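You operate a simulated robot arm through the tools that you are given. There is no shell and no other tool. Be economical: measure what you need, move in short steps, check, and stop when the job is done.

You run a simulated two-armed robot. Do the job below in one go: nothing can be reset, and whatever is moved stays where it is left.

TASK
Wipe up the spill on the top of the purple-edged table with the blue towel and put it back.

Only the result counts: the job must be done as asked and must still hold three seconds after the hand-in. Knocking over, shifting, dropping, spilling or breaking anything else fails it. Flat cloth is picked up by pressing the open fingertips on it (5 to 10 N) and closing them slowly along it; thin cloth reads only 2 to 8 mm in the jaws.

THE ROBOT
Two 7-joint arms with two-finger grippers on one trunk, on a base that drives. Base frame: it is fixed to the floor where the robot stands at the start and does not move with it; the origin is under the middle of the robot, x ahead of it, y to its left, z up; the surface under the hand at the start is at about z = 0.74. Readings come in m, rad, newtons and seconds.
The left shoulder is at the start at [0.06, 0.123, 0.945], the right one opposite. With the tool pointing down near the work surface each hand reaches from about 0.32 to 0.78 m from the robot's upright axis, wherever it stands, measured 20 degrees to its own side. Payload 1.47 kg a hand.
Tool frame (each hand has its own): the origin (TCP) lies between the finger pads and is the grasp point; the fingertips stand 0.016 m ahead of it; z points along the fingers, y is the line along which they close. The gripper opens to 0.087 m. The gripper's body begins 0.055 m behind the TCP.
Orientation is that of the tool frame in the base frame, as a unit quaternion [x, y, z, w]. With the fingers straight down and closing along the base's y, the tool's x points along the base's -x, its y along +y and its z along -z.

THE INTERFACE
- The arms move only by the tool play_rows. It takes "left_targets", "right_targets" or both (then of equal length, played together; a hand with none holds still); each is a list of rows, each a list of 3 entries, a list of its own where there are three numbers: the shift along the tool's x, y, z in m, then the turn, a rotation vector about the tool's x, y, z in rad, then the opening, from 0 (shut) to 1 (fully open). In form: [[[tx, ty, tz], [wx, wy, wz], hand], ...]. A call has 1 to 12 rows; each row is the pose to reach, as a shift and turn from the pose commanded when the call began, along the tool's axes at that moment. Each row takes 0.2 s and may step no farther than 0.05 m and 0.15 rad from the row before; otherwise, or with a gripper value out of range, the whole call is refused. Where a pose cannot be reached the arm comes as near as it can. A force on the tool above 40 N (or 10 N above the force at the start of the call, whichever is more), or a blocked arm, ends the call early, and 0.2 s more pass. Each finger travels about 0.153 m/s and halts on what it meets, pressing with about 28 N; the grip force reading is that of the motor and also rises with nothing between the fingers. The clock runs only during rows and for 0.2 s after the last one: add rows that repeat a pose to give the fingers time. The reply holds the time, the measured pose of the TCP, the force on the tool along the base axes, the opening and the grip force, in the units named above and with some noise, with the torque about the TCP (base axes, N m) and any sound that the robot's microphone picked up.
- Cameras (640 x 400 px; columns grow to the right, rows downward): "scene" is now at [0.0839, -0.004, 1.4942]; the picture's right is [-0.07, -1.00, 0.00], its down [-0.80, 0.05, -0.60] and it looks along [0.60, -0.04, -0.80] (base axes); focal length 250 px, centre (320, 200). "left" rides on the left gripper at [0.073, -0.012, -0.09] in its tool frame; the picture's right is [0.16, 0.99, 0.00], its down [-0.72, 0.12, -0.68] and it looks along [-0.67, 0.11, 0.73] (tool axes); focal length 247 px, centre (320, 200). "right" rides on the right gripper at [0.073, 0.012, -0.09] in its tool frame; the picture's right is [-0.16, 0.99, 0.00], its down [-0.72, -0.12, -0.68] and it looks along [-0.67, -0.11, 0.73] (tool axes); focal length 247 px, centre (320, 200). There is no depth. A picture from a camera that has moved, and an enlarged one, comes with that camera's place and axes in the base frame and with its lens.
- capture(camera): a new picture of that camera. No time passes.
- raise_lower(by): slides the trunk up (or, below 0, down) by that many m; the arms and the scene camera ride with it, the base frame stays. It gives what a move gives, with no picture.
- roll_base(legs): drives the robot by 1 to 6 legs, each [ahead, left, turn to the left] in m, m and rad, along the robot's own axes; the way and the turn of a leg run together, so that a leg with both is an arc; at most 1.5 m and 3.142 rad a leg. The arms and the cameras ride along, it lands a little off, and it stops where it bumps. It gives what a move gives.
- head_to(pan, tilt): turns the head with the scene camera to pan (to the left, within 2.094 rad either way) and tilt (down, from -0.506 to 1.204), counted from straight ahead of the robot. It gives what a move gives.
- enlarge(camera, box): a new picture of the part [left, top, right, bottom] of that camera's present view, enlarged. No time passes.
- sign_off(): hands the job in; it is judged then, once.

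Work in short steps. Places have to be worked out from the pictures, the camera data and where the tool is seen: move nearer, look again, correct. Check each grasp and each placing, and mend what went wrong. You have 120 turns and 88 pictures in all, those below and enlarged ones among them. Open the grippers and draw the arms clear of the work before you hand the job in, unless the task says otherwise; then end with one line.

The tools are called after "Call:" by a JSON object that holds its "method" and its "body". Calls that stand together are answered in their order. play_rows: Moves the arms, as the interface text tells. Its arguments: {"type":"object","properties":{"left_targets":{"type":"array","items":{"type":"array"}},"right_targets":{"type":"array","items":{"type":"array"}}},"required":[]} The other tools are called the same way: raise_lower (by) slides the trunk up or down; roll_base (legs) drives the base; head_to (pan, tilt) turns the head that bears the scene camera; capture (camera) takes a picture; enlarge (camera, box) takes an enlarged picture of a part of a camera's view; sign_off () hands the job in.

At the start:

```text
time: 0.0
left_ee_pos: [0.62, 0.1713, 0.934]
left_tool_rot: [0.0, 1.0, 0.0, 0.001]
left_wrist_force: [-0.1, 0.7, 0.6]
left_ft_torque: [-0.03, 0.0, -0.01]
left_grip_width: 0.0871
left_grip_force: 0.1
right_ee_pos: [0.5602, -0.3661, 1.002]
right_tool_rot: [0.0, 1.0, 0.0, 0.0]
right_wrist_force: [0.5, -0.2, 1.0]
right_ft_torque: [-0.01, 0.0, 0.0]
right_grip_width: 0.0867
right_grip_force: 0.1
trunk travel left (down, up): [-0.1, 0.13]
robot x, y, heading: [-0.0026, 0.0008, -0.002]
head pan, tilt: [-0.066, 0.929]
```

scene: 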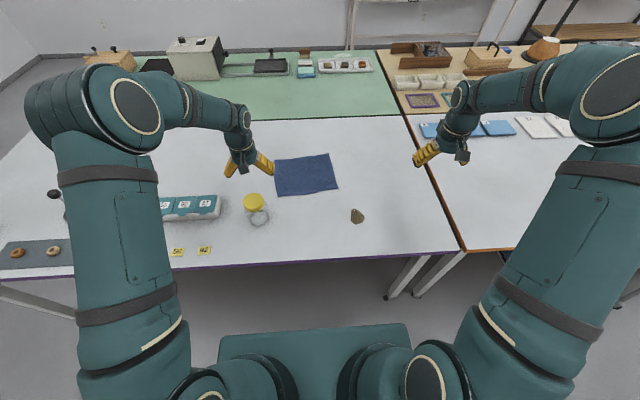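
right: 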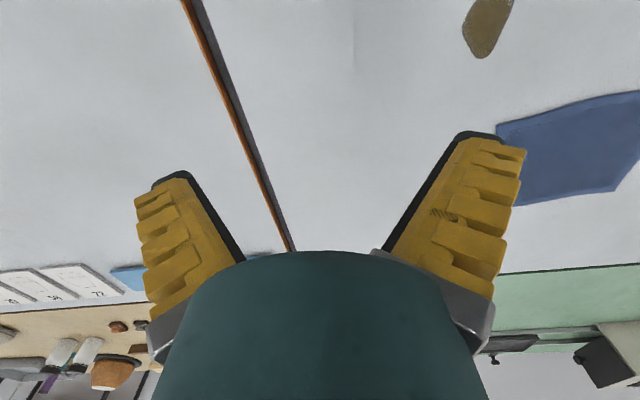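
left: 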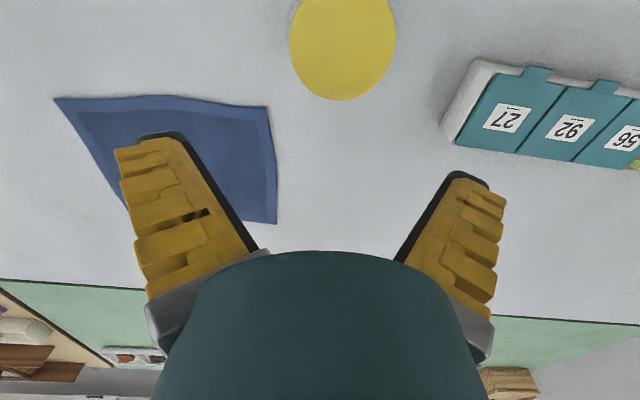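

I first look closely at the table to find the spill and the towel.

Call:
{"method": "enlarge", "body": {"camera": "scene", "box": [220, 130, 420, 255]}}

Call:
{"method": "enlarge", "body": {"camera": "scene", "box": [0, 130, 240, 280]}}

```text
3.20 times, centred on (320, 192) of scene
camera zoom: at [0.0839, -0.004, 1.4942], right [-0.07, -1.0, 0.0], down [-0.8, 0.05, -0.6], along [0.6, -0.04, -0.8], focal length 799 px, centre (320, 224)
```

zoom: 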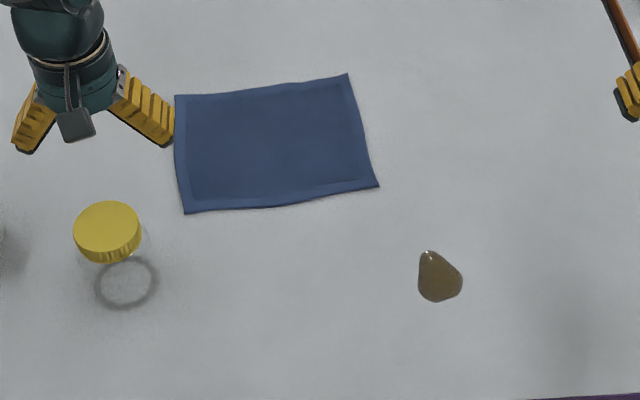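

```text
2.67 times, centred on (120, 205) of scene
camera zoom: at [0.0839, -0.004, 1.4942], right [-0.07, -1.0, 0.0], down [-0.8, 0.05, -0.6], along [0.6, -0.04, -0.8], focal length 666 px, centre (853, 187)
```

zoom: 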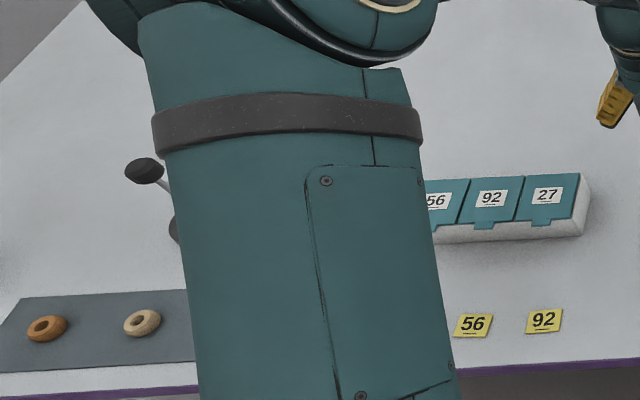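

The spill is the brown puddle, at about (0.562, -0.171). The towel's corners are about (0.875, 0.137), (0.90, -0.098), (0.70, -0.118) and (0.674, 0.118), and there is a clear jar with a yellow lid near (0.58, 0.18). I move the left hand aside and bring the right hand above the middle of the towel's near edge.

Call:
{"method": "play_rows", "body": {"left_targets": [[[0, 0.015, -0.02], [0, 0, 0], 1], [[0, 0.03, -0.04], [0, 0, 0], 1], [[0, 0.045, -0.06], [0, 0, 0], 1], [[0, 0.06, -0.06], [0, 0, 0], 1], [[0, 0.08, -0.06], [0, 0, 0], 1], [[0, 0.1, -0.06], [0, 0, 0], 1], [[0, 0.12, -0.06], [0, 0, 0], 1], [[0, 0.14, -0.06], [0, 0, 0], 1], [[0, 0.15, -0.06], [0, 0, 0], 1], [[0, 0.15, -0.06], [0, 0, 0], 1]], "right_targets": [[[-0.015, 0.035, 0.015], [0, 0, 0], 1], [[-0.03, 0.07, 0.03], [0, 0, 0], 1], [[-0.045, 0.105, 0.045], [0, 0, 0], 1], [[-0.06, 0.14, 0.06], [0, 0, 0], 1], [[-0.075, 0.175, 0.075], [0, 0, 0], 1], [[-0.09, 0.21, 0.09], [0, 0, 0], 1], [[-0.105, 0.245, 0.105], [0, 0, 0], 1], [[-0.12, 0.28, 0.12], [0, 0, 0], 0.8], [[-0.135, 0.315, 0.135], [0, 0, 0], 0.7], [[-0.145, 0.346, 0.15], [0, 0, 0], 0.65]]}}

Call:
{"method": "capture", "body": {"camera": "scene"}}

Call:
{"method": "capture", "body": {"camera": "right"}}

```text
time: 2.2
left_ee_pos: [0.6197, 0.3225, 0.9918]
left_tool_rot: [0.0, 1.0, 0.0, 0.001]
left_wrist_force: [-0.3, 0.0, -0.4]
left_ft_torque: [0.01, -0.01, 0.0]
left_grip_width: 0.087
left_grip_force: 0.0
right_ee_pos: [0.7051, -0.0198, 0.851]
right_tool_rot: [-0.001, 1.0, 0.0, 0.0]
right_wrist_force: [-0.3, -0.7, 0.2]
right_ft_torque: [0.03, 0.02, -0.01]
right_grip_width: 0.0615
right_grip_force: 3.6
trunk travel left (down, up): [-0.1, 0.13]
robot x, y, heading: [-0.0007, -0.0004, 0.002]
head pan, tilt: [-0.066, 0.929]
```

```text
82 pictures are left
camera scene: at [0.0843, -0.0034, 1.4941], right [-0.07, -1.0, 0.0], down [-0.8, 0.05, -0.6], along [0.6, -0.04, -0.8], focal length 250 px, centre (320, 200)
```

scene: 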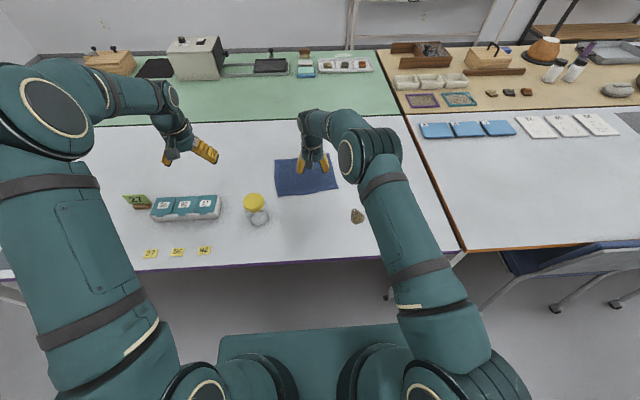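

```text
81 pictures are left
camera right: at [0.6331, -0.0083, 0.9404], right [0.16, 0.99, 0.0], down [0.72, -0.12, 0.68], along [0.67, -0.11, -0.73], focal length 247 px, centre (320, 200)
```

right: 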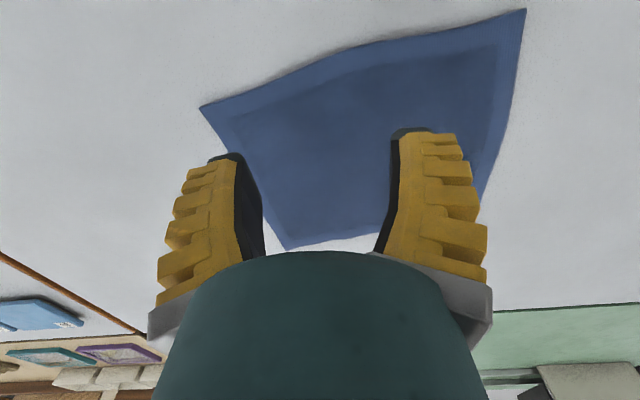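

The near edge measures about x = 0.68 at y = -0.02. I lower the hand to just above the cloth with the fingers about 6 cm apart.

Call:
{"method": "play_rows", "body": {"right_targets": [[[0.002, 0, 0.03], [0, 0, 0], 0.65], [[0.005, 0, 0.06], [0, 0, 0], 0.65], [[0.005, 0, 0.08], [0, 0, 0], 0.65], [[0.005, 0, 0.087], [0, 0, 0], 0.65], [[0.005, 0, 0.087], [0, 0, 0], 0.65]]}}

Call:
{"method": "capture", "body": {"camera": "right"}}

```text
time: 3.4
left_ee_pos: [0.6202, 0.322, 0.9938]
left_tool_rot: [0.0, 1.0, -0.001, 0.0]
left_wrist_force: [0.0, -0.5, 0.1]
left_ft_torque: [0.01, 0.0, 0.02]
left_grip_width: 0.0869
left_grip_force: 0.0
right_ee_pos: [0.701, -0.0205, 0.7659]
right_tool_rot: [0.001, 1.0, 0.0, 0.0]
right_wrist_force: [0.4, 0.0, 0.3]
right_ft_torque: [0.01, -0.01, -0.01]
right_grip_width: 0.0614
right_grip_force: 3.5
trunk travel left (down, up): [-0.1, 0.13]
robot x, y, heading: [-0.0033, 0.0027, 0.001]
head pan, tilt: [-0.066, 0.929]
```

```text
80 pictures are left
camera right: at [0.6278, -0.0086, 0.8542], right [0.16, 0.99, 0.0], down [0.72, -0.12, 0.68], along [0.67, -0.11, -0.73], focal length 247 px, centre (320, 200)
```

right: 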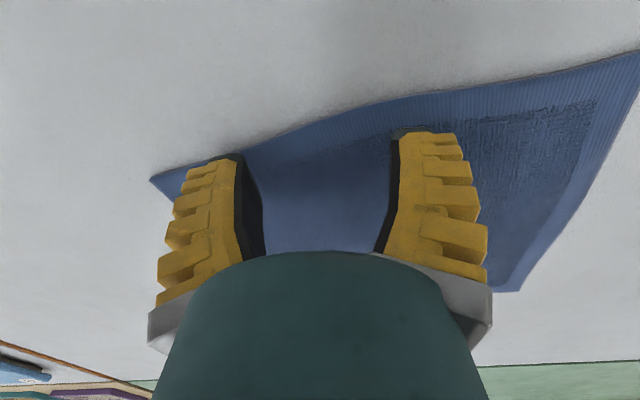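

The cloth's near edge lies just ahead of both fingertips. I press down in 2 mm steps until I read 5–10 N.

Call:
{"method": "play_rows", "body": {"right_targets": [[[0, 0, 0.004], [0, 0, 0], 0.65], [[0, 0, 0.006], [0, 0, 0], 0.65], [[0, 0, 0.008], [0, 0, 0], 0.65], [[0, 0, 0.009], [0, 0, 0], 0.65], [[0, 0, 0.009], [0, 0, 0], 0.65]]}}

```text
time: 4.6
left_ee_pos: [0.6195, 0.322, 0.9948]
left_tool_rot: [0.0, 1.0, 0.0, 0.0]
left_wrist_force: [-1.0, -0.3, 0.6]
left_ft_torque: [0.02, -0.02, 0.02]
left_grip_width: 0.0873
left_grip_force: 0.0
right_ee_pos: [0.7005, -0.0204, 0.7574]
right_tool_rot: [0.0, 1.0, 0.0, 0.001]
right_wrist_force: [-0.1, 0.4, 4.4]
right_ft_torque: [0.0, 0.04, -0.01]
right_grip_width: 0.0601
right_grip_force: 3.6
trunk travel left (down, up): [-0.1, 0.13]
robot x, y, heading: [0.0021, -0.0005, 0.004]
head pan, tilt: [-0.066, 0.929]
```

The reading is 4.4 N at z = 0.757. I press about 1.5 mm more and close slowly.

Call:
{"method": "play_rows", "body": {"right_targets": [[[0, 0, 0.0015], [0, 0, 0], 0.65], [[0, 0, 0.0015], [0, 0, 0], 0.57], [[0, 0, 0.0015], [0, 0, 0], 0.49], [[0, 0, 0.0015], [0, 0, 0], 0.41], [[0, 0, 0.0015], [0, 0, 0], 0.33], [[0, 0, 0.0015], [0, 0, 0], 0.25], [[0, 0, 0.0015], [0, 0, 0], 0.17], [[0, 0, 0.0015], [0, 0, 0], 0.09], [[0, 0, 0.0015], [0, 0, 0], 0], [[0, 0, 0.0015], [0, 0, 0], 0], [[0, 0, 0.0015], [0, 0, 0], 0]]}}

Call:
{"method": "capture", "body": {"camera": "right"}}

```text
time: 7.0
left_ee_pos: [0.6189, 0.3221, 0.9943]
left_tool_rot: [0.001, 1.0, 0.0, 0.001]
left_wrist_force: [-0.7, 0.1, 0.3]
left_ft_torque: [0.02, -0.02, -0.04]
left_grip_width: 0.0868
left_grip_force: 0.0
right_ee_pos: [0.7008, -0.0208, 0.7567]
right_tool_rot: [0.0, 1.0, -0.001, 0.002]
right_wrist_force: [0.8, -0.2, 20.4]
right_ft_torque: [0.02, -0.01, -0.01]
right_grip_width: 0.0
right_grip_force: 28.4
trunk travel left (down, up): [-0.1, 0.13]
robot x, y, heading: [0.0012, -0.0031, -0.002]
head pan, tilt: [-0.066, 0.929]
```

```text
79 pictures are left
camera right: at [0.6266, -0.0086, 0.8454], right [0.16, 0.99, 0.0], down [0.72, -0.12, 0.68], along [0.67, -0.11, -0.73], focal length 247 px, centre (320, 200)
```

right: 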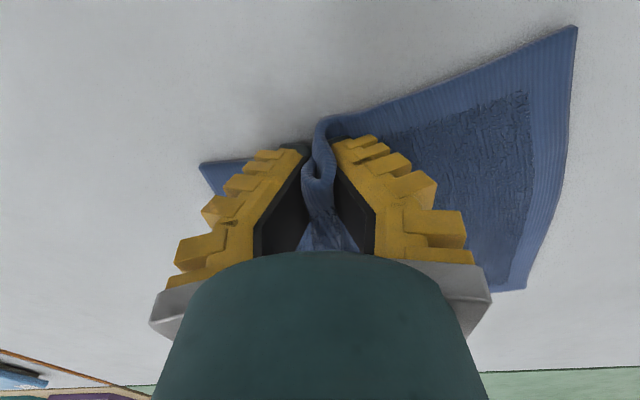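

The picture shows a fold between the fingers, but the width reads 0. I lift 4 cm to test the hold.

Call:
{"method": "play_rows", "body": {"right_targets": [[[0, 0, -0.01], [0, 0, 0], 0], [[0, 0, -0.02], [0, 0, 0], 0], [[0, 0, -0.03], [0, 0, 0], 0], [[0, 0, -0.04], [0, 0, 0], 0], [[0, 0, -0.04], [0, 0, 0], 0]]}}

Call:
{"method": "capture", "body": {"camera": "right"}}

Call:
{"method": "enlarge", "body": {"camera": "scene", "box": [220, 110, 420, 235]}}

```text
time: 8.2
left_ee_pos: [0.6205, 0.3217, 0.9929]
left_tool_rot: [0.0, 1.0, 0.0, 0.0]
left_wrist_force: [-0.5, 0.2, -0.4]
left_ft_torque: [0.04, -0.01, -0.02]
left_grip_width: 0.0867
left_grip_force: 0.0
right_ee_pos: [0.6985, -0.0213, 0.795]
right_tool_rot: [0.0, 1.0, 0.0, 0.001]
right_wrist_force: [-0.6, 0.2, -0.6]
right_ft_torque: [-0.02, -0.04, 0.0]
right_grip_width: 0.0002
right_grip_force: 28.1
trunk travel left (down, up): [-0.1, 0.13]
robot x, y, heading: [-0.0008, -0.0003, -0.002]
head pan, tilt: [-0.066, 0.929]
```

```text
78 pictures are left
camera right: at [0.627, -0.0089, 0.8842], right [0.16, 0.99, 0.0], down [0.72, -0.12, 0.68], along [0.67, -0.11, -0.73], focal length 247 px, centre (320, 200)
```

right: 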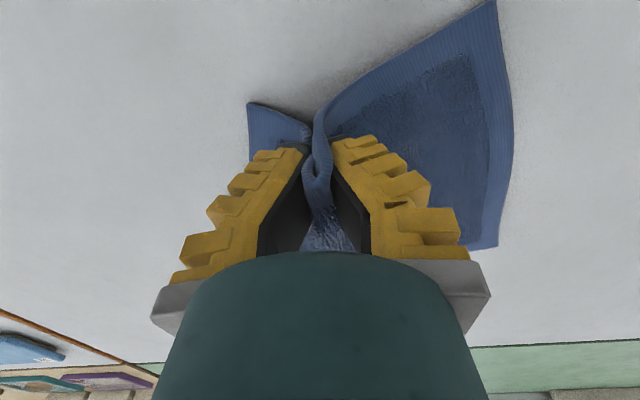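

```text
3.20 times, centred on (320, 172) of scene
camera zoom: at [0.084, -0.004, 1.4942], right [-0.07, -1.0, 0.0], down [-0.8, 0.05, -0.6], along [0.6, -0.04, -0.8], focal length 799 px, centre (320, 288)
```

zoom: 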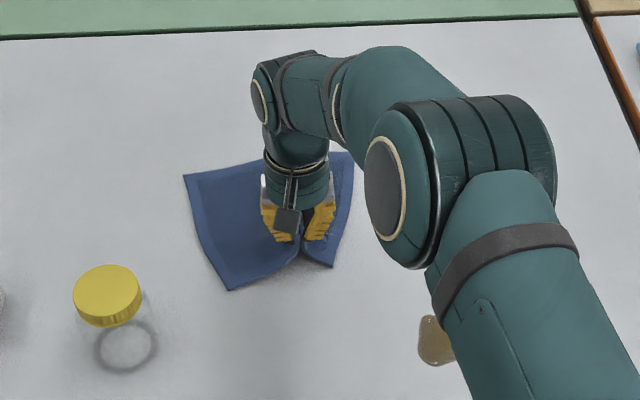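

The towel is held. I lower it so it brushes the table and drag it slowly across the spill, to a little past it.

Call:
{"method": "play_rows", "body": {"right_targets": [[[0.005, -0.005, 0.02], [0, 0, 0], 0], [[0.02, -0.02, 0.034], [0, 0, 0], 0], [[0.04, -0.042, 0.034], [0, 0, 0], 0], [[0.06, -0.064, 0.034], [0, 0, 0], 0], [[0.08, -0.086, 0.034], [0, 0, 0], 0], [[0.1, -0.108, 0.035], [0, 0, 0], 0], [[0.12, -0.13, 0.036], [0, 0, 0], 0], [[0.138, -0.15, 0.037], [0, 0, 0], 0], [[0.15, -0.163, 0.037], [0, 0, 0], 0], [[0.165, -0.178, 0.037], [0, 0, 0], 0], [[0.175, -0.188, 0.037], [0, 0, 0], 0]]}}

Call:
{"method": "capture", "body": {"camera": "right"}}

Call:
{"method": "capture", "body": {"camera": "scene"}}

```text
time: 10.6
left_ee_pos: [0.6204, 0.3213, 0.9939]
left_tool_rot: [0.0, 1.0, 0.0, 0.0]
left_wrist_force: [1.3, -0.7, -0.2]
left_ft_torque: [-0.02, 0.0, 0.02]
left_grip_width: 0.087
left_grip_force: 0.1
right_ee_pos: [0.5253, -0.2071, 0.7585]
right_tool_rot: [0.0, 1.0, 0.0, 0.0]
right_wrist_force: [0.5, 1.2, 3.9]
right_ft_torque: [0.0, -0.02, 0.0]
right_grip_width: 0.0001
right_grip_force: 27.4
trunk travel left (down, up): [-0.1, 0.13]
robot x, y, heading: [0.0021, -0.0026, -0.0]
head pan, tilt: [-0.066, 0.929]
```

```text
76 pictures are left
camera right: at [0.4515, -0.1964, 0.8472], right [0.16, 0.99, 0.0], down [0.72, -0.12, 0.68], along [0.67, -0.11, -0.73], focal length 247 px, centre (320, 200)
```

right: 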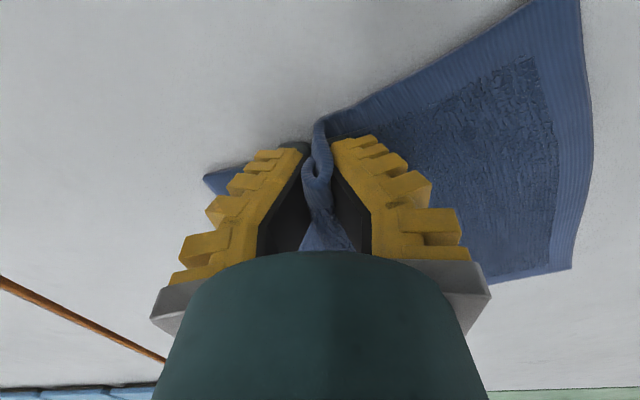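

```text
75 pictures are left
camera scene: at [0.0836, -0.0038, 1.4942], right [-0.07, -1.0, 0.0], down [-0.8, 0.05, -0.6], along [0.6, -0.04, -0.8], focal length 250 px, centre (320, 200)
```

scene: 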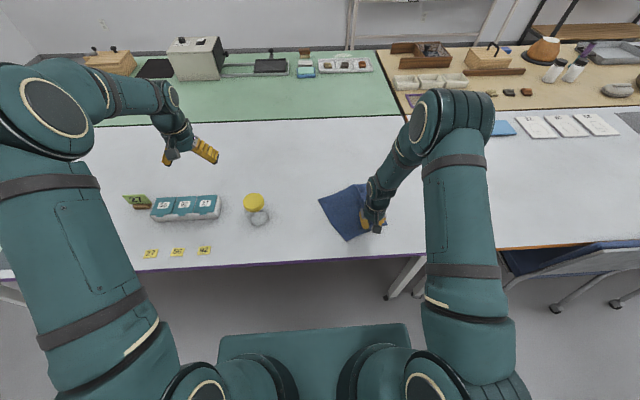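

The towel followed, with 4 N on the table. I scrub back and forth over the spill area, pressing lightly.

Call:
{"method": "play_rows", "body": {"right_targets": [[[-0.015, 0.015, 0.001], [0, 0, 0], 0], [[-0.03, 0.03, 0.001], [0, 0, 0], 0], [[-0.045, 0.045, 0.001], [0, 0, 0], 0], [[-0.06, 0.045, 0.001], [0, 0, 0], 0], [[-0.06, 0.025, 0.001], [0, 0, 0], 0], [[-0.04, 0.015, 0.001], [0, 0, 0], 0], [[-0.02, 0.015, 0.001], [0, 0, 0], 0], [[-0.01, 0.035, 0.001], [0, 0, 0], 0], [[-0.03, 0.055, 0.001], [0, 0, 0], 0], [[-0.045, 0.055, 0.001], [0, 0, 0], 0], [[-0.025, 0.03, 0.001], [0, 0, 0], 0], [[0, 0, 0.001], [0, 0, 0], 0]]}}

Call:
{"method": "capture", "body": {"camera": "right"}}

```text
time: 13.2
left_ee_pos: [0.6198, 0.3214, 0.9942]
left_tool_rot: [0.0, 1.0, 0.0, 0.0]
left_wrist_force: [0.7, 0.3, 0.4]
left_ft_torque: [-0.02, 0.03, -0.03]
left_grip_width: 0.0869
left_grip_force: 0.2
right_ee_pos: [0.5249, -0.2073, 0.7594]
right_tool_rot: [0.0, 1.0, 0.0, 0.001]
right_wrist_force: [1.7, -1.0, 5.8]
right_ft_torque: [0.0, -0.01, -0.02]
right_grip_width: 0.0003
right_grip_force: 27.7
trunk travel left (down, up): [-0.1, 0.13]
robot x, y, heading: [0.0005, -0.0008, 0.002]
head pan, tilt: [-0.066, 0.929]
```

```text
74 pictures are left
camera right: at [0.4514, -0.196, 0.8469], right [0.16, 0.99, 0.0], down [0.72, -0.12, 0.68], along [0.67, -0.11, -0.73], focal length 247 px, centre (320, 200)
```

right: 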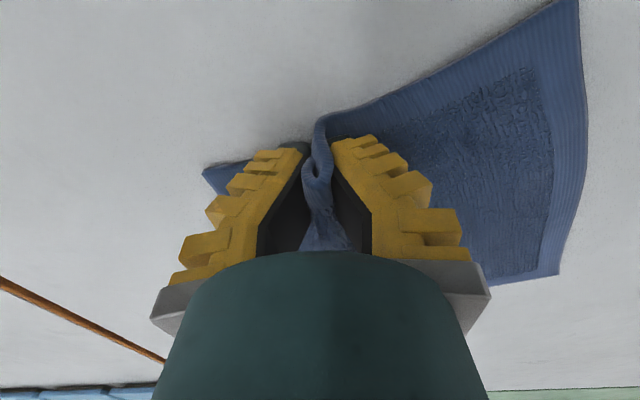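

I lift the towel clear to see whether the spill is gone.

Call:
{"method": "play_rows", "body": {"right_targets": [[[0, 0, -0.03], [0, 0, 0], 0], [[0, 0, -0.06], [0, 0, 0], 0], [[0, 0, -0.09], [0, 0, 0], 0], [[-0.02, 0.01, -0.12], [0, 0, 0], 0], [[-0.04, 0.03, -0.15], [0, 0, 0], 0], [[-0.06, 0.05, -0.18], [0, 0, 0], 0], [[-0.08, 0.07, -0.21], [0, 0, 0], 0], [[-0.1, 0.09, -0.24], [0, 0, 0], 0], [[-0.12, 0.12, -0.26], [0, 0, 0], 0], [[-0.14, 0.15, -0.26], [0, 0, 0], 0], [[-0.16, 0.18, -0.26], [0, 0, 0], 0], [[-0.18, 0.19, -0.26], [0, 0, 0], 0]]}}

Call:
{"method": "capture", "body": {"camera": "scene"}}

Call:
{"method": "capture", "body": {"camera": "right"}}

```text
time: 15.8
left_ee_pos: [0.6205, 0.3222, 0.9929]
left_tool_rot: [0.0, 1.0, 0.0, 0.0]
left_wrist_force: [0.2, 0.1, -0.4]
left_ft_torque: [0.0, 0.02, 0.03]
left_grip_width: 0.087
left_grip_force: 0.1
right_ee_pos: [0.7057, -0.0177, 1.017]
right_tool_rot: [0.0, 1.0, 0.001, 0.0]
right_wrist_force: [0.3, 0.4, -0.7]
right_ft_torque: [0.01, 0.04, -0.01]
right_grip_width: 0.0
right_grip_force: 28.5
trunk travel left (down, up): [-0.1, 0.13]
robot x, y, heading: [-0.0009, -0.0013, 0.002]
head pan, tilt: [-0.066, 0.929]
```

```text
73 pictures are left
camera scene: at [0.0847, -0.004, 1.4941], right [-0.07, -1.0, 0.0], down [-0.8, 0.05, -0.6], along [0.6, -0.04, -0.8], focal length 250 px, centre (320, 200)
```

scene: 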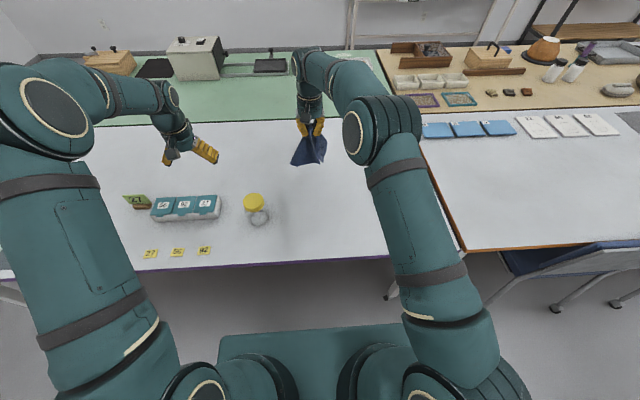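

```text
72 pictures are left
camera right: at [0.6331, -0.0063, 1.1052], right [0.16, 0.99, 0.0], down [0.72, -0.12, 0.68], along [0.67, -0.11, -0.73], focal length 247 px, centre (320, 200)
```

right: 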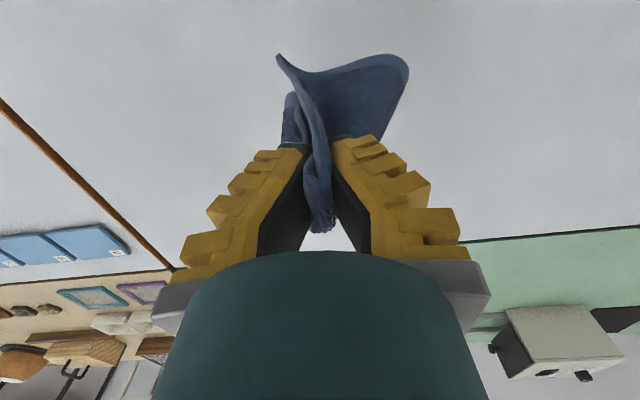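

I zoom in on the place where the spill was.

Call:
{"method": "enlarge", "body": {"camera": "scene", "box": [300, 170, 420, 245]}}

```text
5.33 times, centred on (360, 208) of scene
camera zoom: at [0.0847, -0.004, 1.4941], right [-0.07, -1.0, 0.0], down [-0.8, 0.05, -0.6], along [0.6, -0.04, -0.8], focal length 1332 px, centre (107, 160)
```

zoom: 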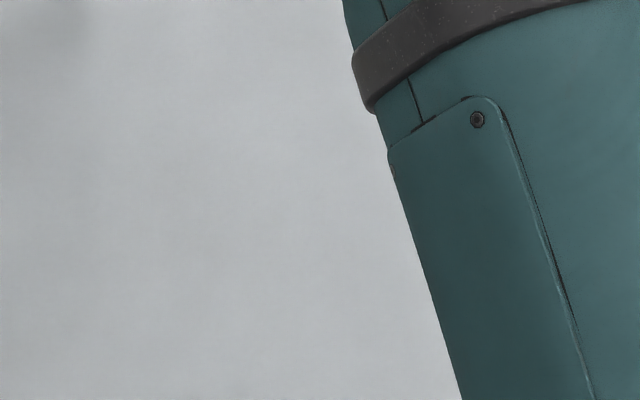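

The spill is gone. I move the hand toward the far side of the towel's old place with the towel hanging, to lay it back from far to near.

Call:
{"method": "play_rows", "body": {"right_targets": [[[-0.03, 0, 0], [0, 0, 0], 0], [[-0.06, 0, 0], [0, 0, 0], 0], [[-0.09, 0, 0], [0, 0, 0], 0], [[-0.12, 0, 0.01], [0, 0, 0], 0], [[-0.15, 0, 0.02], [0, 0, 0], 0], [[-0.165, 0, 0.04], [0, 0, 0], 0], [[-0.165, 0, 0.05], [0, 0, 0], 0], [[-0.165, 0, 0.05], [0, 0, 0], 0]]}}

Call:
{"method": "enlarge", "body": {"camera": "scene", "box": [220, 90, 420, 215]}}

Call:
{"method": "capture", "body": {"camera": "right"}}

```text
time: 17.6
left_ee_pos: [0.6211, 0.3223, 0.9936]
left_tool_rot: [0.0, 1.0, 0.0, 0.0]
left_wrist_force: [0.4, 0.0, 0.3]
left_ft_torque: [0.01, 0.0, 0.0]
left_grip_width: 0.0869
left_grip_force: 0.1
right_ee_pos: [0.749, -0.0428, 0.96]
right_tool_rot: [0.0, 1.0, 0.0, 0.0]
right_wrist_force: [0.7, -0.6, -0.7]
right_ft_torque: [-0.01, 0.04, 0.0]
right_grip_width: 0.0
right_grip_force: 28.2
right hand out of reach, approached as far as the arm can: row 2, 3, 4, 5, 6, 7, 8
trunk travel left (down, up): [-0.1, 0.13]
robot x, y, heading: [-0.0013, -0.0003, 0.002]
head pan, tilt: [-0.066, 0.929]
```

```text
3.20 times, centred on (320, 152) of scene
camera zoom: at [0.0843, -0.0036, 1.4941], right [-0.07, -1.0, 0.0], down [-0.8, 0.05, -0.6], along [0.6, -0.04, -0.8], focal length 799 px, centre (320, 352)
```

zoom: 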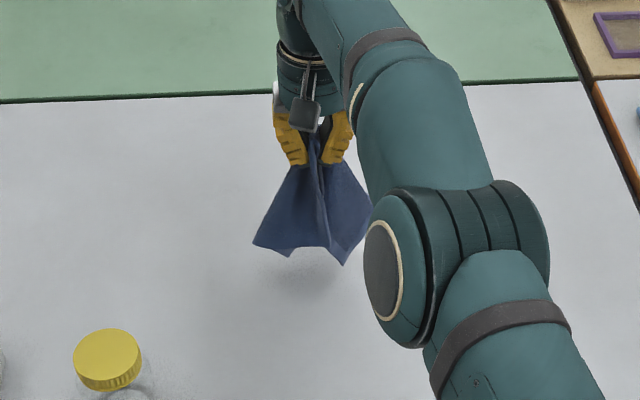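

```text
69 pictures are left
camera right: at [0.6763, -0.0312, 1.0486], right [0.16, 0.99, 0.0], down [0.72, -0.12, 0.68], along [0.67, -0.11, -0.73], focal length 247 px, centre (320, 200)
```

right: 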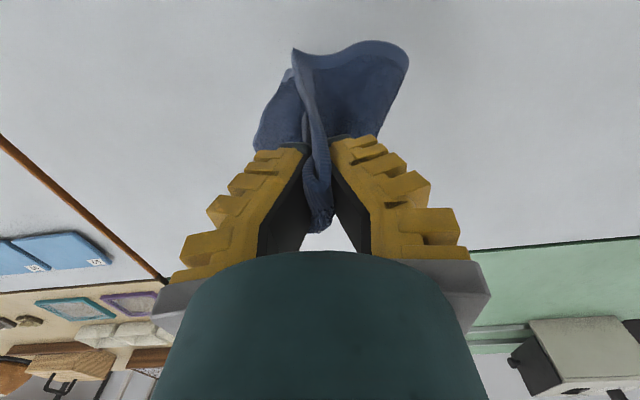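

The arm reaches only to x = 0.75. I tilt the head down to see how much room there is between the base and the table for driving forward a little.

Call:
{"method": "head_to", "body": {"pan": 0, "tilt": 1.2}}

Call:
{"method": "capture", "body": {"camera": "scene"}}

```text
time: 18.4
left_ee_pos: [0.6193, 0.3216, 0.9938]
left_tool_rot: [0.0, 1.0, 0.0, 0.0]
left_wrist_force: [-0.6, -0.1, 0.0]
left_ft_torque: [0.0, -0.03, -0.03]
left_grip_width: 0.087
left_grip_force: 0.0
right_ee_pos: [0.7492, -0.043, 0.9598]
right_tool_rot: [0.0, 1.0, 0.0, 0.0]
right_wrist_force: [0.2, -1.2, -0.3]
right_ft_torque: [-0.03, 0.02, -0.03]
right_grip_width: 0.0
right_grip_force: 28.1
trunk travel left (down, up): [-0.1, 0.13]
robot x, y, heading: [-0.003, 0.0003, -0.002]
head pan, tilt: [0.0, 1.201]
```

```text
68 pictures are left
camera scene: at [0.0661, 0.0009, 1.4764], right [0.0, -1.0, 0.0], down [-0.93, 0.0, -0.36], along [0.36, 0.0, -0.93], focal length 250 px, centre (320, 200)
```

scene: 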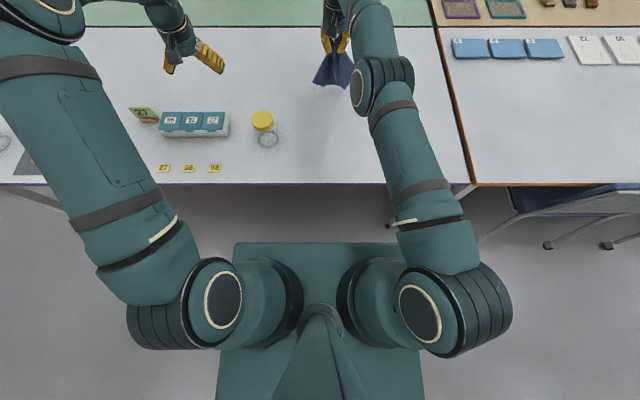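

Even at worst the base front is about 0.08 m short of the table edge, and lower parts pass under it. I drive 0.09 m ahead.

Call:
{"method": "roll_base", "body": {"legs": [[0.09, 0, 0]]}}

```text
time: 19.5
left_ee_pos: [0.7109, 0.322, 0.9917]
left_tool_rot: [-0.001, 1.0, 0.0, -0.001]
left_wrist_force: [0.4, 0.7, 0.3]
left_ft_torque: [-0.04, 0.03, 0.04]
left_grip_width: 0.0869
left_grip_force: 0.1
right_ee_pos: [0.8405, -0.0416, 0.9591]
right_tool_rot: [0.0, 1.0, 0.001, -0.001]
right_wrist_force: [-0.5, 0.7, -0.7]
right_ft_torque: [0.01, 0.03, -0.04]
right_grip_width: 0.0
right_grip_force: 28.3
trunk travel left (down, up): [-0.1, 0.13]
robot x, y, heading: [0.09, -0.0008, -0.004]
head pan, tilt: [0.0, 1.201]
```

The hand is now at x = 0.84. I send a zero move to see which pose is the commanded one now.

Call:
{"method": "play_rows", "body": {"right_targets": [[[0, 0, 0], [0, 0, 0], 0], [[0, 0, 0], [0, 0, 0], 0]]}}

Call:
{"method": "head_to", "body": {"pan": -0.066, "tilt": 0.929}}

Call:
{"method": "enlarge", "body": {"camera": "scene", "box": [220, 90, 420, 215]}}

```text
time: 20.1
left_ee_pos: [0.7086, 0.3228, 0.9931]
left_tool_rot: [0.0, 1.0, 0.001, 0.001]
left_wrist_force: [-0.5, 0.1, 0.0]
left_ft_torque: [0.0, 0.02, 0.0]
left_grip_width: 0.087
left_grip_force: 0.0
right_ee_pos: [0.8386, -0.0423, 0.9604]
right_tool_rot: [0.0, 1.0, 0.001, 0.001]
right_wrist_force: [0.4, -0.3, -0.7]
right_ft_torque: [0.02, 0.0, 0.04]
right_grip_width: 0.0
right_grip_force: 27.8
trunk travel left (down, up): [-0.1, 0.13]
robot x, y, heading: [0.0925, -0.001, -0.006]
head pan, tilt: [0.0, 1.201]
```

```text
time: 20.9
left_ee_pos: [0.7094, 0.3215, 0.9929]
left_tool_rot: [0.0, 1.0, 0.0, 0.0]
left_wrist_force: [0.3, 0.2, 0.1]
left_ft_torque: [-0.01, -0.01, -0.03]
left_grip_width: 0.0872
left_grip_force: 0.1
right_ee_pos: [0.838, -0.043, 0.9601]
right_tool_rot: [0.001, 1.0, 0.0, 0.001]
right_wrist_force: [-0.6, 0.4, -0.2]
right_ft_torque: [0.0, 0.02, 0.0]
right_grip_width: 0.0001
right_grip_force: 28.2
trunk travel left (down, up): [-0.1, 0.13]
robot x, y, heading: [0.0877, -0.0022, -0.0]
head pan, tilt: [-0.066, 0.929]
```

```text
3.20 times, centred on (320, 152) of scene
camera zoom: at [0.1734, -0.0039, 1.4941], right [-0.07, -1.0, 0.0], down [-0.8, 0.05, -0.6], along [0.6, -0.04, -0.8], focal length 799 px, centre (320, 352)
```

zoom: 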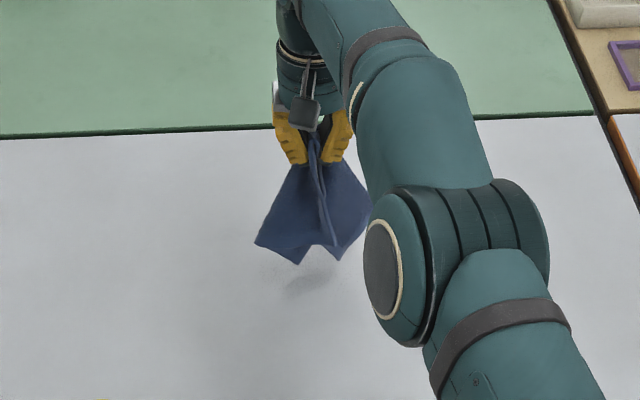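

The commanded pose is the present one. To reach farther I tilt the gripper outward by 0.4 rad and shift to about (0.885, -0.003).

Call:
{"method": "play_rows", "body": {"right_targets": [[[-0.01, 0.01, -0.01], [0, -0.13, 0], 0], [[-0.025, 0.025, -0.01], [0, -0.26, 0], 0], [[-0.04, 0.04, -0.01], [0, -0.4, 0], 0], [[-0.047, 0.04, -0.01], [0, -0.4, 0], 0], [[-0.047, 0.04, -0.01], [0, -0.4, 0], 0]]}}

Call:
{"method": "enlarge", "body": {"camera": "scene", "box": [220, 70, 420, 195]}}

Call:
{"method": "capture", "body": {"camera": "left"}}

```text
time: 22.1
left_ee_pos: [0.7087, 0.3224, 0.9945]
left_tool_rot: [0.0, 1.0, -0.001, 0.0]
left_wrist_force: [-0.9, 0.0, 0.2]
left_ft_torque: [-0.01, -0.03, 0.02]
left_grip_width: 0.0869
left_grip_force: 0.1
right_ee_pos: [0.8846, -0.0012, 0.9701]
right_tool_rot: [0.0, 0.98, 0.0, 0.199]
right_wrist_force: [0.1, 0.1, 0.1]
right_ft_torque: [-0.01, 0.0, 0.02]
right_grip_width: 0.0
right_grip_force: 28.0
trunk travel left (down, up): [-0.1, 0.13]
robot x, y, heading: [0.0879, -0.0007, 0.001]
head pan, tilt: [-0.066, 0.929]
```

```text
3.20 times, centred on (320, 132) of scene
camera zoom: at [0.173, -0.0038, 1.4942], right [-0.07, -1.0, 0.0], down [-0.8, 0.05, -0.6], along [0.6, -0.04, -0.8], focal length 799 px, centre (320, 416)
```

zoom: 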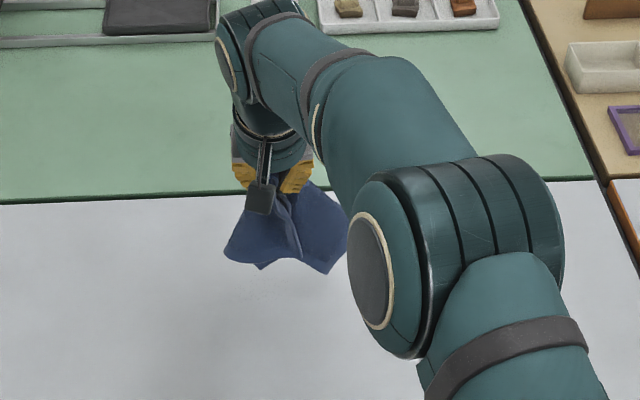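

```text
65 pictures are left
camera left: at [0.6358, 0.3107, 1.0835], right [-0.16, 0.99, 0.0], down [0.72, 0.12, 0.68], along [0.67, 0.11, -0.73], focal length 247 px, centre (320, 200)
```

left: 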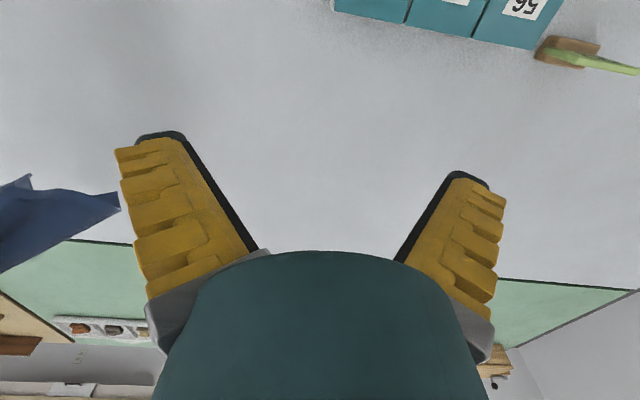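

I lay the towel down on a slanting path from far to near and bring the gripper upright on the way.

Call:
{"method": "play_rows", "body": {"right_targets": [[[0.0078, 0, 0.0184], [0, 0, 0], 0], [[0.0202, 0, 0.0349], [0, 0, 0], 0], [[0.0509, -0.002, 0.0436], [0, 0, 0], 0], [[0.0826, -0.004, 0.0541], [0, 0.1, 0], 0], [[0.1145, -0.007, 0.0656], [0, 0.2, 0], 0], [[0.1473, -0.01, 0.0789], [0, 0.3, 0], 0], [[0.18, -0.013, 0.0922], [0, 0.4, 0], 0], [[0.2128, -0.016, 0.1055], [0, 0.4, 0], 0], [[0.2378, -0.018, 0.1133], [0, 0.4, 0], 0], [[0.2501, -0.019, 0.1168], [0, 0.4, 0], 0], [[0.2501, -0.019, 0.1168], [0, 0.4, 0], 0]]}}

Call:
{"method": "enlarge", "body": {"camera": "scene", "box": [220, 110, 420, 235]}}

Call:
{"method": "capture", "body": {"camera": "right"}}

```text
time: 24.5
left_ee_pos: [0.7101, 0.3227, 0.9934]
left_tool_rot: [0.0, 1.0, 0.001, 0.0]
left_wrist_force: [0.5, 0.6, 0.9]
left_ft_torque: [-0.03, 0.04, -0.03]
left_grip_width: 0.0872
left_grip_force: 0.2
right_ee_pos: [0.7, -0.0214, 0.7654]
right_tool_rot: [0.001, 1.0, 0.0, 0.0]
right_wrist_force: [-0.5, -0.5, -0.6]
right_ft_torque: [-0.02, -0.03, -0.01]
right_grip_width: 0.0
right_grip_force: 28.4
trunk travel left (down, up): [-0.1, 0.13]
robot x, y, heading: [0.0875, -0.0009, -0.001]
head pan, tilt: [-0.066, 0.929]
```

```text
3.20 times, centred on (320, 172) of scene
camera zoom: at [0.1734, -0.004, 1.4941], right [-0.07, -1.0, 0.0], down [-0.8, 0.05, -0.6], along [0.6, -0.04, -0.8], focal length 799 px, centre (320, 288)
```

zoom: 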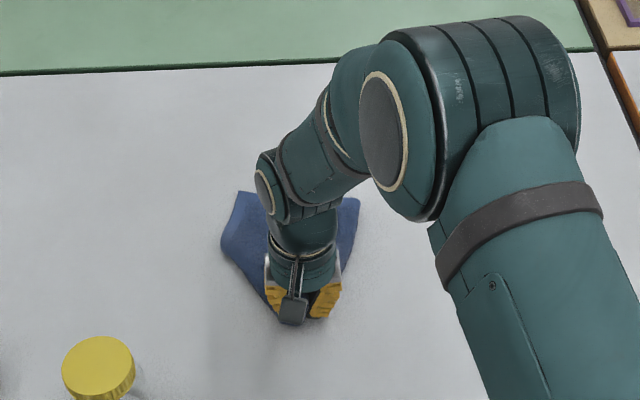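

```text
63 pictures are left
camera right: at [0.6273, -0.0096, 0.8544], right [0.16, 0.99, 0.0], down [0.72, -0.12, 0.68], along [0.67, -0.11, -0.73], focal length 247 px, centre (320, 200)
```

right: 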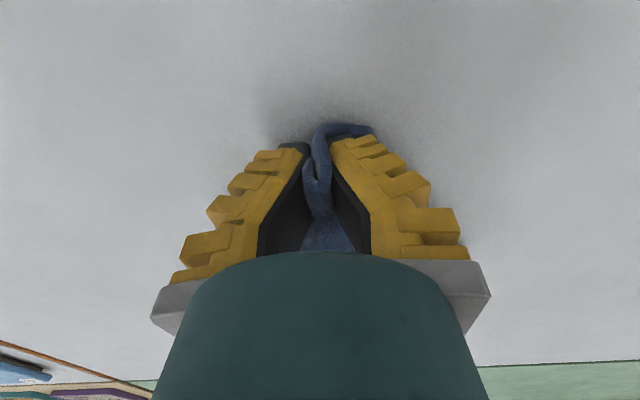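

The towel is laid far to near, but its near corners look tucked back. I open the fingers, rise and look.

Call:
{"method": "play_rows", "body": {"right_targets": [[[0, 0, 0.003], [0, 0, 0], 0], [[0, 0, 0.003], [0, 0, 0], 0.3], [[0, 0, 0.003], [0, 0, 0], 0.6], [[0, 0, -0.02], [0, 0, 0], 0.8], [[0.02, 0, -0.06], [0, 0, 0], 1], [[0.04, -0.02, -0.1], [0, 0, 0], 1], [[0.05, -0.06, -0.14], [0, 0, 0], 1], [[0.05, -0.1, -0.16], [0, 0, 0], 1], [[0.05, -0.14, -0.16], [0, 0, 0], 1], [[0.05, -0.18, -0.16], [0, 0, 0], 1]]}}

Call:
{"method": "enlarge", "body": {"camera": "scene", "box": [220, 130, 420, 255]}}

```text
refused: row 7 steps farther than a row can; nothing moved
```

```text
3.20 times, centred on (320, 192) of scene
camera zoom: at [0.1734, -0.004, 1.4941], right [-0.07, -1.0, 0.0], down [-0.8, 0.05, -0.6], along [0.6, -0.04, -0.8], focal length 799 px, centre (320, 224)
```

zoom: 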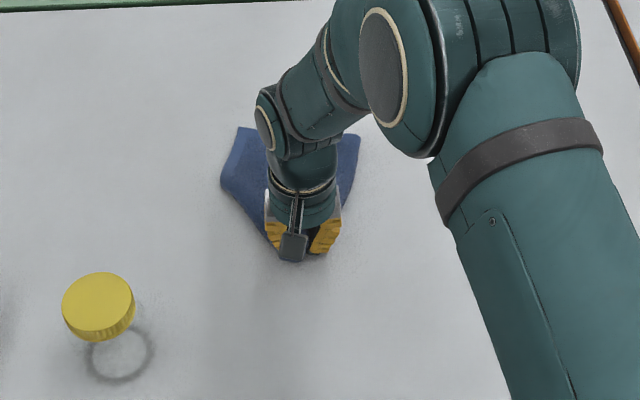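

One step was too long, so I repeat the move with shorter steps.

Call:
{"method": "play_rows", "body": {"right_targets": [[[0, 0, 0.003], [0, 0, 0], 0], [[0, 0, 0.003], [0, 0, 0], 0.3], [[0, 0, 0.003], [0, 0, 0], 0.6], [[0, 0, -0.02], [0, 0, 0], 0.8], [[0.01, 0, -0.06], [0, 0, 0], 1], [[0.02, -0.02, -0.09], [0, 0, 0], 1], [[0.03, -0.05, -0.12], [0, 0, 0], 1], [[0.04, -0.08, -0.15], [0, 0, 0], 1], [[0.05, -0.12, -0.16], [0, 0, 0], 1], [[0.05, -0.16, -0.16], [0, 0, 0], 1], [[0.05, -0.2, -0.16], [0, 0, 0], 1]]}}

Call:
{"method": "enlarge", "body": {"camera": "scene", "box": [220, 130, 420, 255]}}

Call:
{"method": "capture", "body": {"camera": "right"}}

```text
time: 26.9
left_ee_pos: [0.7078, 0.3217, 0.9938]
left_tool_rot: [0.0, 1.0, 0.0, 0.0]
left_wrist_force: [-0.2, 0.2, -0.5]
left_ft_torque: [0.02, -0.02, 0.01]
left_grip_width: 0.0872
left_grip_force: 0.0
right_ee_pos: [0.6499, -0.2234, 0.9248]
right_tool_rot: [-0.001, 1.0, 0.0, 0.0]
right_wrist_force: [0.1, -0.8, 0.4]
right_ft_torque: [0.01, -0.01, -0.01]
right_grip_width: 0.0871
right_grip_force: 0.1
trunk travel left (down, up): [-0.1, 0.13]
robot x, y, heading: [0.0879, 0.0018, 0.001]
head pan, tilt: [-0.066, 0.929]
```

```text
3.20 times, centred on (320, 192) of scene
camera zoom: at [0.1732, -0.0049, 1.4941], right [-0.07, -1.0, 0.0], down [-0.8, 0.05, -0.6], along [0.6, -0.04, -0.8], focal length 799 px, centre (320, 224)
```

zoom: 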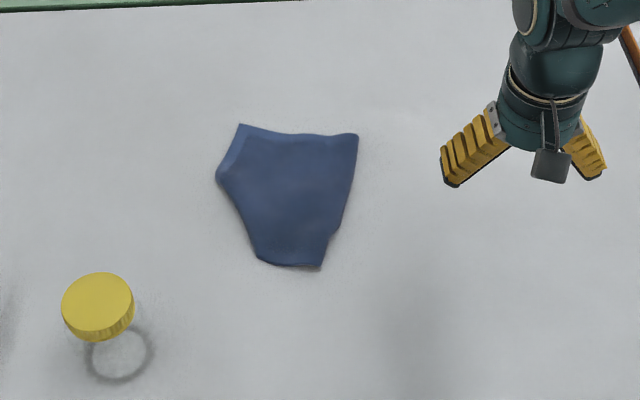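

```text
60 pictures are left
camera right: at [0.5769, -0.2126, 1.0138], right [0.16, 0.99, 0.0], down [0.72, -0.12, 0.68], along [0.67, -0.11, -0.73], focal length 247 px, centre (320, 200)
```

right: 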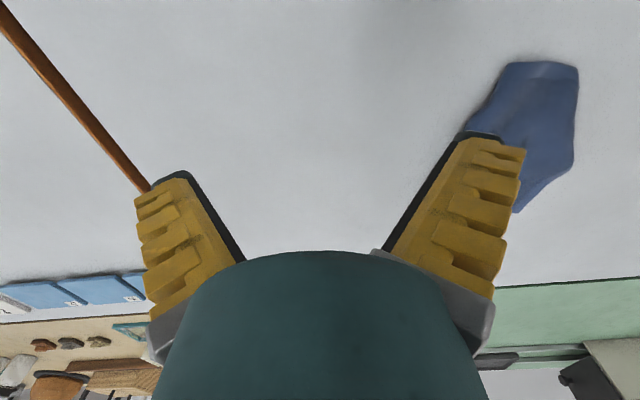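

The towel is close to its old place, but flaps are folded under. I zoom in to see the folds.

Call:
{"method": "enlarge", "body": {"camera": "scene", "box": [276, 162, 340, 218]}}

Call:
{"method": "enlarge", "body": {"camera": "right", "box": [440, 40, 640, 240]}}

```text
7.14 times, centred on (308, 190) of scene
camera zoom: at [0.1732, -0.0049, 1.4941], right [-0.07, -1.0, 0.0], down [-0.8, 0.05, -0.6], along [0.6, -0.04, -0.8], focal length 1783 px, centre (406, 271)
```

zoom: 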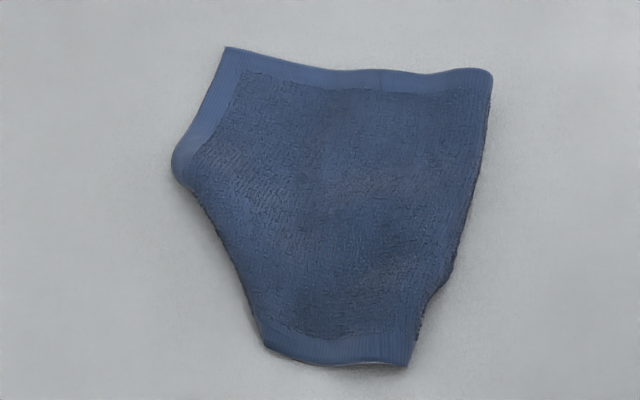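

```text
2.00 times, centred on (540, 140) of right
camera zoom: at [0.5769, -0.2126, 1.0138], right [0.16, 0.99, 0.0], down [0.72, -0.12, 0.68], along [0.67, -0.11, -0.73], focal length 494 px, centre (-120, 320)
```

zoom: 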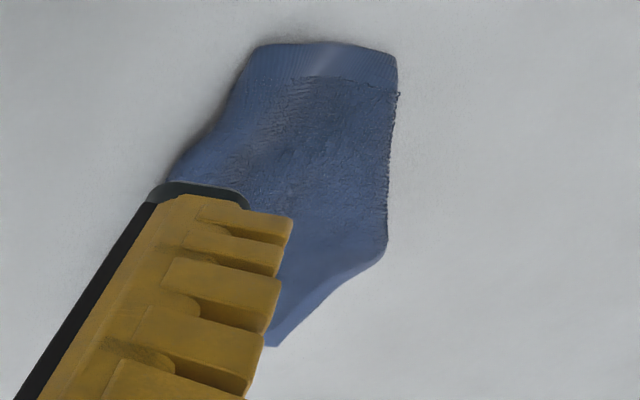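

The near-left corner and a strip along the right side, about 8 cm wide, are folded under. I will lift the right fold, let the flap hang and lay it out to the right, so I move above the middle of that fold.

Call:
{"method": "play_rows", "body": {"right_targets": [[[-0.022, 0.024, 0.0], [0, 0, 0], 1], [[-0.044, 0.048, 0.02], [0, 0, 0], 0.9], [[-0.066, 0.072, 0.04], [0, 0, 0], 0.8], [[-0.088, 0.096, 0.07], [0, 0, 0], 0.7], [[-0.11, 0.12, 0.1], [0, 0, 0], 0.6], [[-0.13, 0.143, 0.13], [0, 0, 0], 0.6], [[-0.13, 0.143, 0.15], [0, 0, 0], 0.6], [[-0.13, 0.143, 0.15], [0, 0, 0], 0.6]]}}

Call:
{"method": "capture", "body": {"camera": "right"}}

```text
time: 28.7
left_ee_pos: [0.7087, 0.3222, 0.9931]
left_tool_rot: [0.0, 1.0, -0.001, 0.0]
left_wrist_force: [-0.1, 0.0, -0.2]
left_ft_torque: [-0.04, -0.01, 0.02]
left_grip_width: 0.0869
left_grip_force: 0.2
right_ee_pos: [0.7811, -0.0771, 0.7742]
right_tool_rot: [0.0, 1.0, 0.0, 0.001]
right_wrist_force: [0.0, -0.9, -0.7]
right_ft_torque: [0.01, -0.02, 0.02]
right_grip_width: 0.0574
right_grip_force: 3.7
trunk travel left (down, up): [-0.1, 0.13]
robot x, y, heading: [0.0918, -0.0009, -0.0]
head pan, tilt: [-0.066, 0.929]
```

```text
57 pictures are left
camera right: at [0.7075, -0.0664, 0.8637], right [0.16, 0.99, 0.0], down [0.72, -0.12, 0.68], along [0.67, -0.11, -0.73], focal length 247 px, centre (320, 200)
```

right: 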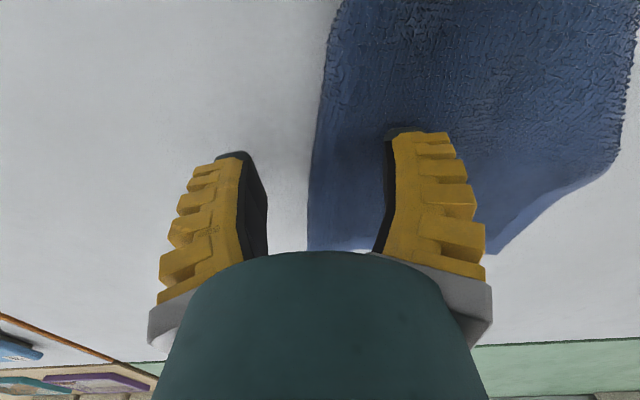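

The fold line lies between the fingers. I press down lightly and close on it slowly.

Call:
{"method": "play_rows", "body": {"right_targets": [[[0, 0, 0.008], [0, 0, 0], 0.6], [[0, 0, 0.014], [0, 0, 0], 0.6], [[0, 0, 0.017], [0, 0, 0], 0.6], [[0, 0, 0.017], [0, 0, 0], 0.5], [[0, 0, 0.017], [0, 0, 0], 0.4], [[0, 0, 0.017], [0, 0, 0], 0.3], [[0, 0, 0.017], [0, 0, 0], 0.2], [[0, 0, 0.017], [0, 0, 0], 0.1], [[0, 0, 0.017], [0, 0, 0], 0], [[0, 0, 0.017], [0, 0, 0], 0], [[0, 0, 0.007], [0, 0, 0], 0]]}}

Call:
{"method": "capture", "body": {"camera": "right"}}

```text
time: 31.1
left_ee_pos: [0.7093, 0.3219, 0.9935]
left_tool_rot: [0.0, 1.0, 0.0, 0.001]
left_wrist_force: [0.5, -0.4, -0.6]
left_ft_torque: [0.0, 0.01, 0.0]
left_grip_width: 0.0871
left_grip_force: 0.0
right_ee_pos: [0.7783, -0.0789, 0.7649]
right_tool_rot: [0.0, 1.0, -0.001, -0.002]
right_wrist_force: [0.6, 0.5, 0.9]
right_ft_torque: [0.04, 0.05, -0.01]
right_grip_width: 0.0001
right_grip_force: 27.8
trunk travel left (down, up): [-0.1, 0.13]
robot x, y, heading: [0.0908, 0.001, -0.002]
head pan, tilt: [-0.066, 0.929]
```

```text
56 pictures are left
camera right: at [0.7061, -0.0675, 0.8541], right [0.16, 0.99, 0.0], down [0.73, -0.11, 0.68], along [0.67, -0.11, -0.74], focal length 247 px, centre (320, 200)
```

right: 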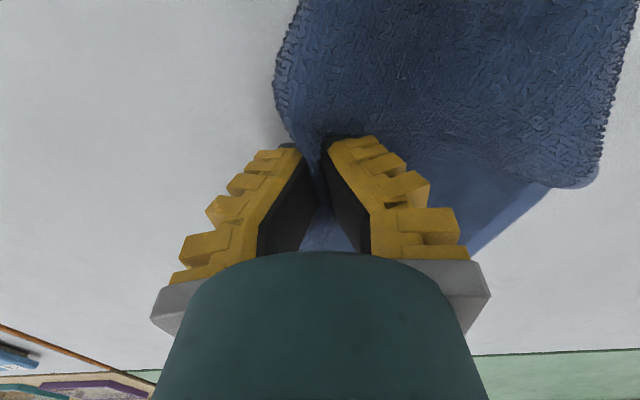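

Something is gripped. I lift 12 cm and look from both cameras.

Call:
{"method": "play_rows", "body": {"right_targets": [[[0, 0, -0.02], [0, 0, 0], 0], [[0, 0, -0.04], [0, 0, 0], 0], [[0, 0, -0.06], [0, 0, 0], 0], [[0, 0, -0.08], [0, 0, 0], 0], [[0, 0, -0.1], [0, 0, 0], 0], [[0, 0, -0.12], [0, 0, 0], 0], [[0, 0, -0.12], [0, 0, 0], 0]]}}

Call:
{"method": "capture", "body": {"camera": "right"}}

Call:
{"method": "enlarge", "body": {"camera": "scene", "box": [250, 120, 370, 220]}}

```text
time: 32.7
left_ee_pos: [0.7094, 0.323, 0.9933]
left_tool_rot: [-0.001, 1.0, 0.0, 0.0]
left_wrist_force: [0.7, -0.7, 0.1]
left_ft_torque: [0.02, -0.04, 0.02]
left_grip_width: 0.0868
left_grip_force: 0.0
right_ee_pos: [0.7792, -0.0792, 0.8874]
right_tool_rot: [0.0, 1.0, -0.001, 0.001]
right_wrist_force: [-0.3, -0.8, -0.2]
right_ft_torque: [-0.01, 0.03, -0.02]
right_grip_width: 0.0
right_grip_force: 27.9
trunk travel left (down, up): [-0.1, 0.13]
robot x, y, heading: [0.0886, -0.0009, -0.001]
head pan, tilt: [-0.066, 0.929]
```

```text
55 pictures are left
camera right: at [0.7069, -0.0672, 0.9767], right [0.16, 0.99, 0.0], down [0.72, -0.12, 0.68], along [0.67, -0.11, -0.73], focal length 247 px, centre (320, 200)
```

right: 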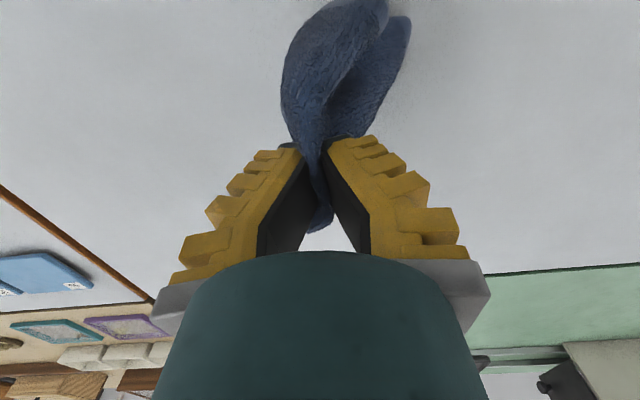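

```text
4.00 times, centred on (310, 170) of scene
camera zoom: at [0.1736, -0.0039, 1.4941], right [-0.07, -1.0, 0.0], down [-0.8, 0.05, -0.6], along [0.6, -0.04, -0.8], focal length 999 px, centre (360, 320)
```

zoom: 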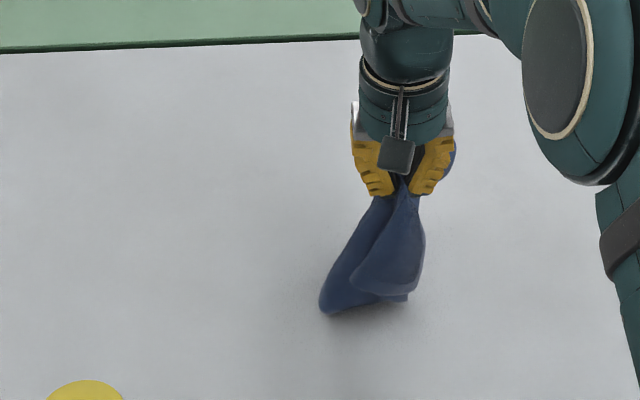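

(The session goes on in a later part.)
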